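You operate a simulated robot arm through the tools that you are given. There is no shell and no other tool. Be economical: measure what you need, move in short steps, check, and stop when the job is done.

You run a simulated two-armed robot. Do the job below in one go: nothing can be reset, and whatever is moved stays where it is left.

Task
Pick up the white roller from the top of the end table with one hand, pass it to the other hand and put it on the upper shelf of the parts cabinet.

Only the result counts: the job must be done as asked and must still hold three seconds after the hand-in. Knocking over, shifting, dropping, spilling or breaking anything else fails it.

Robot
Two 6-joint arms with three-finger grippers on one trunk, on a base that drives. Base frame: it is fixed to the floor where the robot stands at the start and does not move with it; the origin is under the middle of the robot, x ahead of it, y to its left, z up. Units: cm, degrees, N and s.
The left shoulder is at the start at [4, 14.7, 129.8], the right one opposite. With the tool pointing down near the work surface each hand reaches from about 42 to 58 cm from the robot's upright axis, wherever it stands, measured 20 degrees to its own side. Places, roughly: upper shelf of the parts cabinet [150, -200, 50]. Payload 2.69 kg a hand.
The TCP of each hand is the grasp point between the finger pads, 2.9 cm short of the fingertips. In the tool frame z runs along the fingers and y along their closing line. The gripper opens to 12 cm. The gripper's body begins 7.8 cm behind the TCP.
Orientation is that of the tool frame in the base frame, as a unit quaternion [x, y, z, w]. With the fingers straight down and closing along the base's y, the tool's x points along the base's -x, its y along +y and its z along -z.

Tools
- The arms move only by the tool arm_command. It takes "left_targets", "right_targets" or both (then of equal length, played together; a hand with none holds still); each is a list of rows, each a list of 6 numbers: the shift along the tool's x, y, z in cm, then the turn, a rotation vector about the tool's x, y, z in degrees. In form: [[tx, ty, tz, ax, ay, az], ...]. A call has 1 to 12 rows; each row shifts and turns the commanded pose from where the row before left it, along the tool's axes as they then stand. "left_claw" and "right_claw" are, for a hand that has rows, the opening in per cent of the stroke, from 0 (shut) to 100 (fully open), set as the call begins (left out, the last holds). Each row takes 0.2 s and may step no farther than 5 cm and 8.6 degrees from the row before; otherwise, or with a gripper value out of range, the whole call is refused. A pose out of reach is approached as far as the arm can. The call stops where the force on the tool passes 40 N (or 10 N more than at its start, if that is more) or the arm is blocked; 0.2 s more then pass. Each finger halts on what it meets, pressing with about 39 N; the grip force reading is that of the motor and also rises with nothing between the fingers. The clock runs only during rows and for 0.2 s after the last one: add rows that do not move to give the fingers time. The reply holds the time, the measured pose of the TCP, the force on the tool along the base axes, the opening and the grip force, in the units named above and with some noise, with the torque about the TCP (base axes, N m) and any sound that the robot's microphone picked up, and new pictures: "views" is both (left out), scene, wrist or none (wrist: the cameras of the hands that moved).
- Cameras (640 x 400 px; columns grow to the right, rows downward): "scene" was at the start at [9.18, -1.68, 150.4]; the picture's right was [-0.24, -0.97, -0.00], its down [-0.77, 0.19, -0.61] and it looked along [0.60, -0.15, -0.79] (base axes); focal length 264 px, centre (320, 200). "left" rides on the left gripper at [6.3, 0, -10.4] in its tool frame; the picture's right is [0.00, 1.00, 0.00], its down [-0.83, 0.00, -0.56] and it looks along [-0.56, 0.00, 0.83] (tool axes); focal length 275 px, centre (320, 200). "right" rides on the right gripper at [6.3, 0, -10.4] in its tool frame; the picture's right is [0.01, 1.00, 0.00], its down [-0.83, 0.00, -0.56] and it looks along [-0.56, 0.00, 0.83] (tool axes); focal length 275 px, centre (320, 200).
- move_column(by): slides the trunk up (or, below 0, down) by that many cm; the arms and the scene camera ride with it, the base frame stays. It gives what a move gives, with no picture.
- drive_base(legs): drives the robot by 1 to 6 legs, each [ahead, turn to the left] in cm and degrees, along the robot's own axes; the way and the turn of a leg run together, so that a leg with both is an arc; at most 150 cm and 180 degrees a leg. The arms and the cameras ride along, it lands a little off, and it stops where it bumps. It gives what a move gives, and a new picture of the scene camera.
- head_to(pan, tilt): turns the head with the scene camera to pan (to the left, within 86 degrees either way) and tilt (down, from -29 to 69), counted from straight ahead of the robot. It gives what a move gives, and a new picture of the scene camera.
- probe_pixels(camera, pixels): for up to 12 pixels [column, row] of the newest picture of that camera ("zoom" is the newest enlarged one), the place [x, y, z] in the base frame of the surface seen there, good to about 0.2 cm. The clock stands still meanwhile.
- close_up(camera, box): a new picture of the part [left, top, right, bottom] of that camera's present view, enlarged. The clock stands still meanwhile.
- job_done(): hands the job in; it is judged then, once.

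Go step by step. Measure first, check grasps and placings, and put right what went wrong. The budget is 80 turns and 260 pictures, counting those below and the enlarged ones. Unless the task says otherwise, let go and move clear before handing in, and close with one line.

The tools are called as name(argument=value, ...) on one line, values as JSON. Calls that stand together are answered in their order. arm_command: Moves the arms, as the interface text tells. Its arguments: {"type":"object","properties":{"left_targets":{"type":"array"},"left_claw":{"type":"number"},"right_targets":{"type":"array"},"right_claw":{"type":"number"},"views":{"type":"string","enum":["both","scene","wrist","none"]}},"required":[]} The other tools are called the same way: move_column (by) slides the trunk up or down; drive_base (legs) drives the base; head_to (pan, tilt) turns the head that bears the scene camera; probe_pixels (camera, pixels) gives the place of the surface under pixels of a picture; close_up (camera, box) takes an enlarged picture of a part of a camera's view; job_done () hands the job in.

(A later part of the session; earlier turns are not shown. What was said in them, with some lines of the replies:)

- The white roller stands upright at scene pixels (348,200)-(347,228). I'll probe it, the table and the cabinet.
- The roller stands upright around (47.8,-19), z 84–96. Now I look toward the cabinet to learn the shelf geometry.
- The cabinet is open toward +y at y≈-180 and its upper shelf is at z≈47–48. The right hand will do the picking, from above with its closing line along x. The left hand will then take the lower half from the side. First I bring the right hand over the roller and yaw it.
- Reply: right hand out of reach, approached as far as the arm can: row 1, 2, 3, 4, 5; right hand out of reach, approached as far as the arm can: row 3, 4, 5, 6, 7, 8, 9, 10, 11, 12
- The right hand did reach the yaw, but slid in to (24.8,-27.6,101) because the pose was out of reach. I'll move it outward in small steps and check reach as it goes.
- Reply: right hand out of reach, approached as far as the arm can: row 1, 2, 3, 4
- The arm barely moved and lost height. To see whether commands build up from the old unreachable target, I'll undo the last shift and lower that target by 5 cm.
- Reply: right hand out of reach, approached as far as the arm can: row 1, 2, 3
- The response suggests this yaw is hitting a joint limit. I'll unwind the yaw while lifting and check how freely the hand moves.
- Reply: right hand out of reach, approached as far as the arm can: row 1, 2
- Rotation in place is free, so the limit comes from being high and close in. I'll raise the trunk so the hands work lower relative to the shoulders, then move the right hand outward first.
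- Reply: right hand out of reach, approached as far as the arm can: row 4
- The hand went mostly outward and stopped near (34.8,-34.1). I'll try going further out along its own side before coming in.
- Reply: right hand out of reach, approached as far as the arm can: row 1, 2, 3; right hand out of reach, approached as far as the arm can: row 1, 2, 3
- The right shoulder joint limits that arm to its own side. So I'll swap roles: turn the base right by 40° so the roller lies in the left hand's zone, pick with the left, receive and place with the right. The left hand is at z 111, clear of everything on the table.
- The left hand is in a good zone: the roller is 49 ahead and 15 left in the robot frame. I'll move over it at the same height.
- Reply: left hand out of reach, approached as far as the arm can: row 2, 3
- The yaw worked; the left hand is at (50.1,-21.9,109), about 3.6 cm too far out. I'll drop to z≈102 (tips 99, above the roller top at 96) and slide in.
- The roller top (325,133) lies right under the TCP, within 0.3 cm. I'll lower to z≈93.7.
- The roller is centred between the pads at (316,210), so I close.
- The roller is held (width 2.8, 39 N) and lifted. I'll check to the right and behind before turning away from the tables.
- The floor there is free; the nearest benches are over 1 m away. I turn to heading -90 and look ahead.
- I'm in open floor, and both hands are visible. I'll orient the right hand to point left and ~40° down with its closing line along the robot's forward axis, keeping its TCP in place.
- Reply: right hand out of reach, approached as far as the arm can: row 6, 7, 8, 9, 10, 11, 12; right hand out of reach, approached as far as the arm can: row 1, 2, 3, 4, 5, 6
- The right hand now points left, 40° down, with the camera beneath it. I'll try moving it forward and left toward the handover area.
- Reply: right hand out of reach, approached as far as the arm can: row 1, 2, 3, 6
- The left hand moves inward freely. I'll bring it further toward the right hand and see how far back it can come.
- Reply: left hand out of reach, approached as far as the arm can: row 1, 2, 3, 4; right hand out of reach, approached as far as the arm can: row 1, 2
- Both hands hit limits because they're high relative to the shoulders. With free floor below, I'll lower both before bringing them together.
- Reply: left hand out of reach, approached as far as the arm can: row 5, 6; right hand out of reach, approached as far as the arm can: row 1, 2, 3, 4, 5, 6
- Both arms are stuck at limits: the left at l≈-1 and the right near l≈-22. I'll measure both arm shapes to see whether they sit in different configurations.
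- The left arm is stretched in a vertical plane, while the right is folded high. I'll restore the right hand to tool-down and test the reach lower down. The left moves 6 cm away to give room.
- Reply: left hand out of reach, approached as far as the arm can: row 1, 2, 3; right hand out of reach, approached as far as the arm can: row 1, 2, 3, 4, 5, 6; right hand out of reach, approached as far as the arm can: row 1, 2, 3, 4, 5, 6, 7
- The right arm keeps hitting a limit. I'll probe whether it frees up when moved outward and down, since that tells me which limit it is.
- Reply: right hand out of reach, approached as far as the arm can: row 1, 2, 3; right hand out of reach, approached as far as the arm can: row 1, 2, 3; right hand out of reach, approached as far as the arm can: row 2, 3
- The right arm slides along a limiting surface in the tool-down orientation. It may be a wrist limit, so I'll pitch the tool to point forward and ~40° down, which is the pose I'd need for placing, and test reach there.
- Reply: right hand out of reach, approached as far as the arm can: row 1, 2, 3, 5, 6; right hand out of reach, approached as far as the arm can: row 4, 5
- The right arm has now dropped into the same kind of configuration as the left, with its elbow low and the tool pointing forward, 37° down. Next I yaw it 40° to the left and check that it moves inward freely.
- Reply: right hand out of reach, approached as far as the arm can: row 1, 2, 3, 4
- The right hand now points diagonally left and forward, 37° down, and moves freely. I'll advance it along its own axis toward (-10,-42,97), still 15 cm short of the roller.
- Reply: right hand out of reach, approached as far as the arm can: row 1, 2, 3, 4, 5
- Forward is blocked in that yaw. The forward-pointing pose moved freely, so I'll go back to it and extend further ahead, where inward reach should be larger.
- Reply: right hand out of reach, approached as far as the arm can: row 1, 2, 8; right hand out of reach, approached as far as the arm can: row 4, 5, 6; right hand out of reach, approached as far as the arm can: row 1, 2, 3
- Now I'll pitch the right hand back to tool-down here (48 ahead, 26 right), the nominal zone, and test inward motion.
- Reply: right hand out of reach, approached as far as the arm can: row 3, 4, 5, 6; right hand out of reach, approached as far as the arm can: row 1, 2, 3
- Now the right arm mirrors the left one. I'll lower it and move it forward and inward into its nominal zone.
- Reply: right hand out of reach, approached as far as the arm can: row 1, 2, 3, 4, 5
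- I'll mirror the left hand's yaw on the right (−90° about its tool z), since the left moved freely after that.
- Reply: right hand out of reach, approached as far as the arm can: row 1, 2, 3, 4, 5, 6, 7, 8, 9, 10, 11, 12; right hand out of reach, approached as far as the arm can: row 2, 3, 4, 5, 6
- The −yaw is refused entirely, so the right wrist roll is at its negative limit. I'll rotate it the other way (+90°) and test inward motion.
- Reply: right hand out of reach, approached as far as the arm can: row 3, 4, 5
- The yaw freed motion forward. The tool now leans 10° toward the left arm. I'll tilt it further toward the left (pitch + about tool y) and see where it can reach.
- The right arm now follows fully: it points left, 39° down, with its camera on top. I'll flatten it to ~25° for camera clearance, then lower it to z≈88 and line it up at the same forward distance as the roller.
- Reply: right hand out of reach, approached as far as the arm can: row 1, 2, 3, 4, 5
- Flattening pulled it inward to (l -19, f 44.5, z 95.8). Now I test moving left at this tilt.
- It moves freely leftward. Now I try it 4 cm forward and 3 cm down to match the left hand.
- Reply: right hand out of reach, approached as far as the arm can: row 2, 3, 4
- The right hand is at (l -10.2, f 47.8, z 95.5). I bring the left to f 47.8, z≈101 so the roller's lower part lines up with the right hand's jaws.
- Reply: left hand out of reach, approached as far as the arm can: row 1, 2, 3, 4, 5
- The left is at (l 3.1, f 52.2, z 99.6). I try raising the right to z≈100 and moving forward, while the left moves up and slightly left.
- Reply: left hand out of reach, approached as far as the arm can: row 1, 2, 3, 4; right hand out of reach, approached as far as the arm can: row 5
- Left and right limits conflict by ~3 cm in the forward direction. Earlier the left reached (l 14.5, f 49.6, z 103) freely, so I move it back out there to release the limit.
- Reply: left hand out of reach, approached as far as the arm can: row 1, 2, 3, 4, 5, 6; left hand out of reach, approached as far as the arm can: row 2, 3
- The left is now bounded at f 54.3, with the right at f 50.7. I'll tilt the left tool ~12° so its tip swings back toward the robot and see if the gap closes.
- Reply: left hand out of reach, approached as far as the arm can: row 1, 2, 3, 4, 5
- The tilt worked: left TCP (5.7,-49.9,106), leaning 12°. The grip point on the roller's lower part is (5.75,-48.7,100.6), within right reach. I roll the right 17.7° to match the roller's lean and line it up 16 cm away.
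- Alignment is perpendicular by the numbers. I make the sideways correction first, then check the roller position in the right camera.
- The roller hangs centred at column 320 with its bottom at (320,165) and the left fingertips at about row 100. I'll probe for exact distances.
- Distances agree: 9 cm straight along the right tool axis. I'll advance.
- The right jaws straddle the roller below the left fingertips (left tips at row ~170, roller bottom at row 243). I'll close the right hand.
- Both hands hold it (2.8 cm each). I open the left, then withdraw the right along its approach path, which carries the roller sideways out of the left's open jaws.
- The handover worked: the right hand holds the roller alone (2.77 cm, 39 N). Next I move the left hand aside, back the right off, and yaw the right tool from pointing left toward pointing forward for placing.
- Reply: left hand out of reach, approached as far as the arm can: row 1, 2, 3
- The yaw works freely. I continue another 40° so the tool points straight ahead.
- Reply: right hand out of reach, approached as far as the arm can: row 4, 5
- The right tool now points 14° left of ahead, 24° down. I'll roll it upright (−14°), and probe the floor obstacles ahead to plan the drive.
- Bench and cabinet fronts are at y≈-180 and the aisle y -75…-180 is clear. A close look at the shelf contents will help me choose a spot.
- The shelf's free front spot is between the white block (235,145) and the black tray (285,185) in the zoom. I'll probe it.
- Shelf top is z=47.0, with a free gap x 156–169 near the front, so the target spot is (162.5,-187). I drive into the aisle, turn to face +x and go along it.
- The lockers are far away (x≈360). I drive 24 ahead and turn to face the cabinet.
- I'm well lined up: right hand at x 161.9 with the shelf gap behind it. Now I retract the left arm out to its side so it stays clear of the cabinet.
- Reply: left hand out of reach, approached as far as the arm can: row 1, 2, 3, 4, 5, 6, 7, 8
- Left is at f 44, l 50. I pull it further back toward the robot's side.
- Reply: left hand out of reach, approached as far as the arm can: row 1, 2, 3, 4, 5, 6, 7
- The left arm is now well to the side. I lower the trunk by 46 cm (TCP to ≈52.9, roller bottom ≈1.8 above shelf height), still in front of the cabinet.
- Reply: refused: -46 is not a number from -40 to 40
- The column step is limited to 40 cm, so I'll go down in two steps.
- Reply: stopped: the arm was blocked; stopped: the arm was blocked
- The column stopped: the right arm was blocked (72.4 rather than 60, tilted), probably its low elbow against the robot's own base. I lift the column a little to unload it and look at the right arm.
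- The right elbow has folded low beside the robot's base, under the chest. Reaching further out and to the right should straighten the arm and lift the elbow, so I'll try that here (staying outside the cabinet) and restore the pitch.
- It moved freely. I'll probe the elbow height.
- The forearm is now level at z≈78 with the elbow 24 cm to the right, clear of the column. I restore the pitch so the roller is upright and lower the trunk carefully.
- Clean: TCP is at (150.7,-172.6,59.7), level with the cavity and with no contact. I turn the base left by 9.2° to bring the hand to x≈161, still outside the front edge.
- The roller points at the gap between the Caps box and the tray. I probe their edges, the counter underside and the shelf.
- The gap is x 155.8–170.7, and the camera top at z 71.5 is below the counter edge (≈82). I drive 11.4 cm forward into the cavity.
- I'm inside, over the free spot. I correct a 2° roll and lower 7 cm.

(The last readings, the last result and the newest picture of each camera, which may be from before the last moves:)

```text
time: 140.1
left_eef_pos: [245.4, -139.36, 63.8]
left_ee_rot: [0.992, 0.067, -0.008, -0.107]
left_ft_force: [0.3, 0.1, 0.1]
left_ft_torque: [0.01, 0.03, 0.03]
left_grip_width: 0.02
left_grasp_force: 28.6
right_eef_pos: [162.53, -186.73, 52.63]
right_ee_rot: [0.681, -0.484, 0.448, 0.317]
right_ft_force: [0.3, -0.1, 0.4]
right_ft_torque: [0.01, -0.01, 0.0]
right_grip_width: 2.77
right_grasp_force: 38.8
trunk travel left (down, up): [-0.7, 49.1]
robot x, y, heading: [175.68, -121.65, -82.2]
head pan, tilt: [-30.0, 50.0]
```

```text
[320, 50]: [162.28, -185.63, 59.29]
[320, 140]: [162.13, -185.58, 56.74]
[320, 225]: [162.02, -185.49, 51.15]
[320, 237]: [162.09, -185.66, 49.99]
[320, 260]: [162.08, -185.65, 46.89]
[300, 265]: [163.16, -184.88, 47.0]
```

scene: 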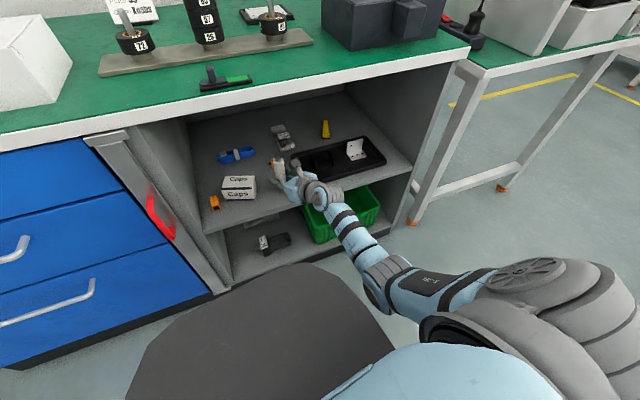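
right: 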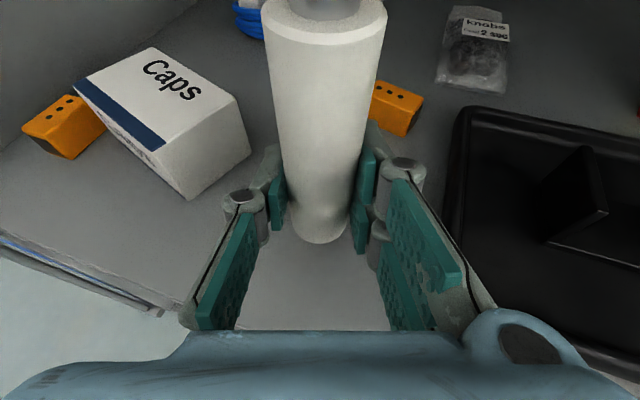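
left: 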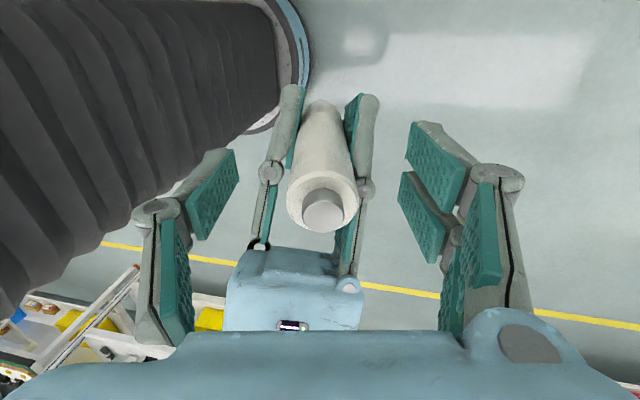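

The roller is vertical within ~1.5° and about 1.6 cm above the shelf. I lower slowly to contact.

arm_command(right_targets=[[-0.46, 0, 0.2, 0, 0, 0], [-0.46, 0, 0.2, 0, 0, 0], [-0.37, 0, 0.16, 0, 0, 0]], views="none")

arm_command(right_targets=[[-0.18, 0, 0.08, 0, 0, 0]], views="wrist")

```text
time: 140.9
left_eef_pos: [245.33, -139.44, 63.79]
left_ee_rot: [0.992, 0.068, -0.008, -0.107]
left_ft_force: [0.2, -0.3, 0.6]
left_ft_torque: [0.02, -0.03, -0.02]
left_grip_width: 0.02
left_grasp_force: 28.8
right_eef_pos: [162.55, -186.86, 51.26]
right_ee_rot: [0.681, -0.484, 0.447, 0.318]
right_ft_force: [-0.2, 0.2, -0.9]
right_ft_torque: [0.02, 0.03, 0.0]
right_grip_width: 2.76
right_grasp_force: 39.0
trunk travel left (down, up): [-0.7, 49.1]
robot x, y, heading: [175.57, -122.04, -82.3]
head pan, tilt: [-30.0, 50.0]
```

```text
time: 141.3
left_eef_pos: [245.39, -139.36, 63.84]
left_ee_rot: [0.992, 0.069, -0.009, -0.107]
left_ft_force: [0.8, -0.3, 1.3]
left_ft_torque: [-0.02, 0.02, -0.01]
left_grip_width: 0.0
left_grasp_force: 28.2
right_eef_pos: [162.44, -186.79, 51.22]
right_ee_rot: [0.681, -0.484, 0.448, 0.319]
right_ft_force: [-0.4, 0.3, 0.3]
right_ft_torque: [0.0, 0.02, 0.04]
right_grip_width: 2.77
right_grasp_force: 39.1
trunk travel left (down, up): [-0.7, 49.1]
robot x, y, heading: [175.74, -121.69, -82.5]
head pan, tilt: [-30.0, 50.0]
```

right: 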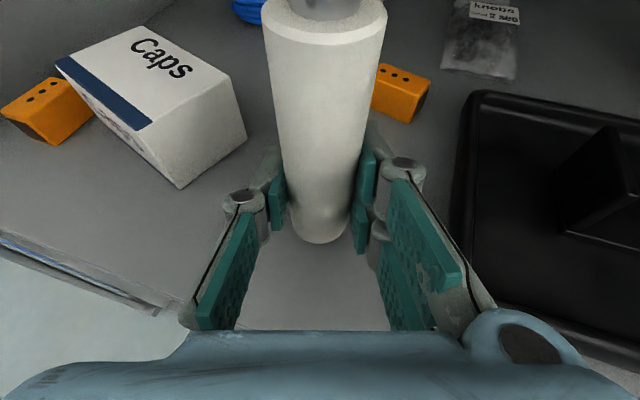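

No contact force yet, so I continue in 0.2 cm steps.

arm_command(right_targets=[[-0.18, 0, 0.08, 0, 0, 0], [-0.18, 0, 0.08, 0, 0, 0]], views="none")

probe_pixels(camera="right", pixels=[[320, 236], [320, 241], [320, 245], [320, 250]])

```text
time: 141.9
left_eef_pos: [245.32, -139.28, 63.86]
left_ee_rot: [0.992, 0.066, -0.009, -0.105]
left_ft_force: [-0.1, 0.3, -0.2]
left_ft_torque: [-0.04, -0.01, 0.0]
left_grip_width: 0.0
left_grasp_force: 28.3
right_eef_pos: [162.53, -186.8, 51.34]
right_ee_rot: [0.68, -0.483, 0.449, 0.322]
right_ft_force: [-5.9, 0.8, 18.7]
right_ft_torque: [0.0, 0.32, -0.03]
right_grip_width: 2.77
right_grasp_force: 39.0
trunk travel left (down, up): [-0.7, 49.1]
robot x, y, heading: [175.52, -121.74, -82.2]
head pan, tilt: [-30.0, 50.0]
```

```text
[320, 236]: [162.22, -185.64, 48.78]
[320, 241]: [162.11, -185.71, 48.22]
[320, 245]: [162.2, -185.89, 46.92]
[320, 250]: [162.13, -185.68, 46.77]
```

Contact confirmed (18.7 N up). I ease off 0.2 cm and open only to 5 cm, to keep clear of the box and tray.

arm_command(right_targets=[[0.2, 0, -0.09, 0, 0, 0], [0, 0, 0, 0, 0, 0]], views="none")

arm_command(right_targets=[[0, 0, 0, 0, 0, 0], [0, 0, 0, 0, 0, 0], [0, 0, 0, 0, 0, 0]], right_claw=42, views="wrist")

```text
time: 142.5
left_eef_pos: [245.2, -139.29, 63.79]
left_ee_rot: [0.992, 0.068, -0.008, -0.106]
left_ft_force: [0.3, 0.2, -0.3]
left_ft_torque: [0.0, 0.04, 0.0]
left_grip_width: 0.0
left_grasp_force: 28.7
right_eef_pos: [162.54, -186.74, 51.18]
right_ee_rot: [0.681, -0.482, 0.449, 0.319]
right_ft_force: [-8.0, -6.6, 17.0]
right_ft_torque: [-0.34, 0.35, -0.01]
right_grip_width: 2.75
right_grasp_force: 39.0
trunk travel left (down, up): [-0.7, 49.1]
robot x, y, heading: [175.64, -122.02, -82.4]
head pan, tilt: [-30.0, 50.0]
```

```text
time: 143.3
left_eef_pos: [245.3, -139.38, 63.86]
left_ee_rot: [0.992, 0.067, -0.008, -0.107]
left_ft_force: [-0.5, 0.7, 0.9]
left_ft_torque: [0.02, 0.01, 0.02]
left_grip_width: 0.02
left_grasp_force: 28.1
right_eef_pos: [162.62, -186.92, 50.88]
right_ee_rot: [0.681, -0.484, 0.448, 0.318]
right_ft_force: [0.2, -0.5, 0.1]
right_ft_torque: [-0.02, 0.01, -0.03]
right_grip_width: 5.03
right_grasp_force: 0.1
trunk travel left (down, up): [-0.7, 49.1]
robot x, y, heading: [175.36, -121.66, -82.2]
head pan, tilt: [-30.0, 50.0]
```

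right: 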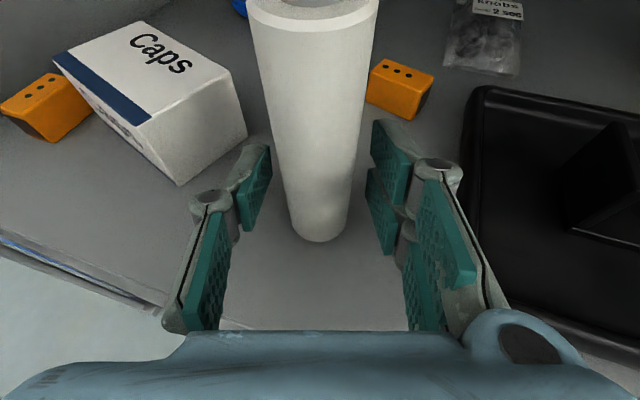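

The roller stands free between the open jaws. I'll check that it is vertical.

probe_pixels(camera="right", pixels=[[313, 40], [316, 130], [319, 230], [319, 248]])

```text
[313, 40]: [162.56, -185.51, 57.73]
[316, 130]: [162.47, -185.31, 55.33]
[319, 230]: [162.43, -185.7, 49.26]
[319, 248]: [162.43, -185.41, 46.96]
```

It's vertical (front surface x 162.5, y -185.5 along its height). I withdraw along the tool axis 6 cm.

arm_command(right_targets=[[0, 0, -1.5, 0, 0, 0], [0, 0, -1.5, 0, 0, 0], [0, 0, -1.5, 0, 0, 0], [0, 0, -1.5, 0, 0, 0]], views="both")

```text
time: 144.3
left_eef_pos: [245.34, -139.42, 63.71]
left_ee_rot: [0.992, 0.067, -0.008, -0.106]
left_ft_force: [0.1, 1.3, 0.3]
left_ft_torque: [-0.01, 0.01, -0.01]
left_grip_width: 0.01
left_grasp_force: 28.6
right_eef_pos: [160.77, -181.62, 53.36]
right_ee_rot: [0.682, -0.484, 0.447, 0.318]
right_ft_force: [0.9, 0.6, 0.4]
right_ft_torque: [-0.03, 0.0, 0.01]
right_grip_width: 5.04
right_grasp_force: 0.1
trunk travel left (down, up): [-0.7, 49.1]
robot x, y, heading: [175.52, -121.81, -82.3]
head pan, tilt: [-30.0, 50.0]
```

scene: 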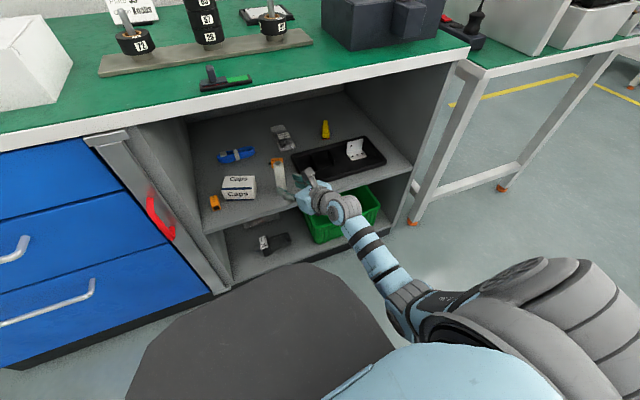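
right: 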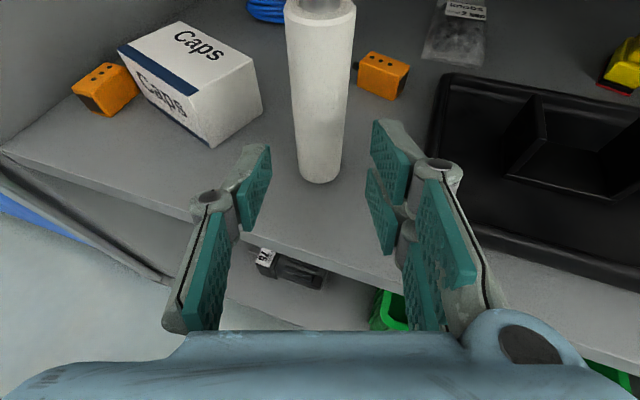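

The fingers are clear and the roller stands undisturbed. I back the base off 10 cm (end table edge is still well behind) and check once more.

drive_base(legs=[[-10, 0]])

close_up(camera="scene", box=[160, 60, 440, 260])

```text
time: 145.5
left_eef_pos: [244.02, -129.18, 63.77]
left_ee_rot: [0.992, 0.068, -0.008, -0.106]
left_ft_force: [0.3, -0.2, 0.3]
left_ft_torque: [-0.05, 0.01, -0.01]
left_grip_width: 0.01
left_grasp_force: 28.4
right_eef_pos: [159.54, -171.5, 53.35]
right_ee_rot: [0.681, -0.483, 0.449, 0.318]
right_ft_force: [0.7, 0.5, 0.0]
right_ft_torque: [0.03, -0.02, -0.01]
right_grip_width: 5.04
right_grasp_force: 0.0
trunk travel left (down, up): [-0.7, 49.1]
robot x, y, heading: [174.27, -112.07, -82.1]
head pan, tilt: [-30.0, 50.0]
```

scene: 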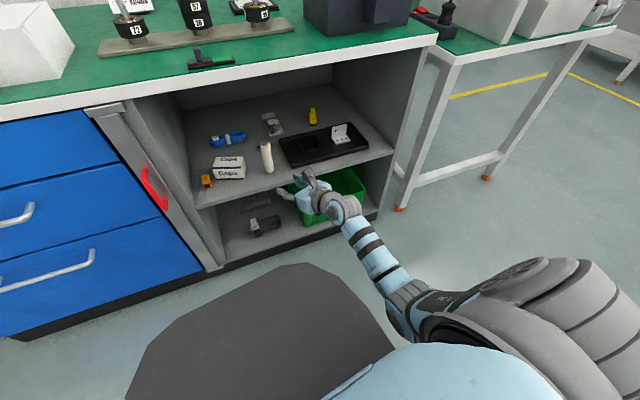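

```text
2.00 times, centred on (300, 160) of scene
```

zoom: 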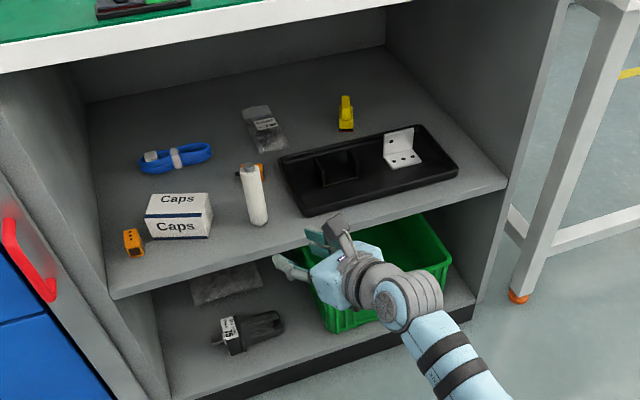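

The zoom shows the roller standing upright on the upper shelf between the Caps box and the tray at (257,195). Nothing else has moved and both hands are clear, so I hand in.

job_done()

```text
The job is handed in.
```

The white roller is standing upright on the parts cabinet's upper shelf: I picked it up with the left hand, passed it to the right hand and placed it there, and nothing else appeared to move.
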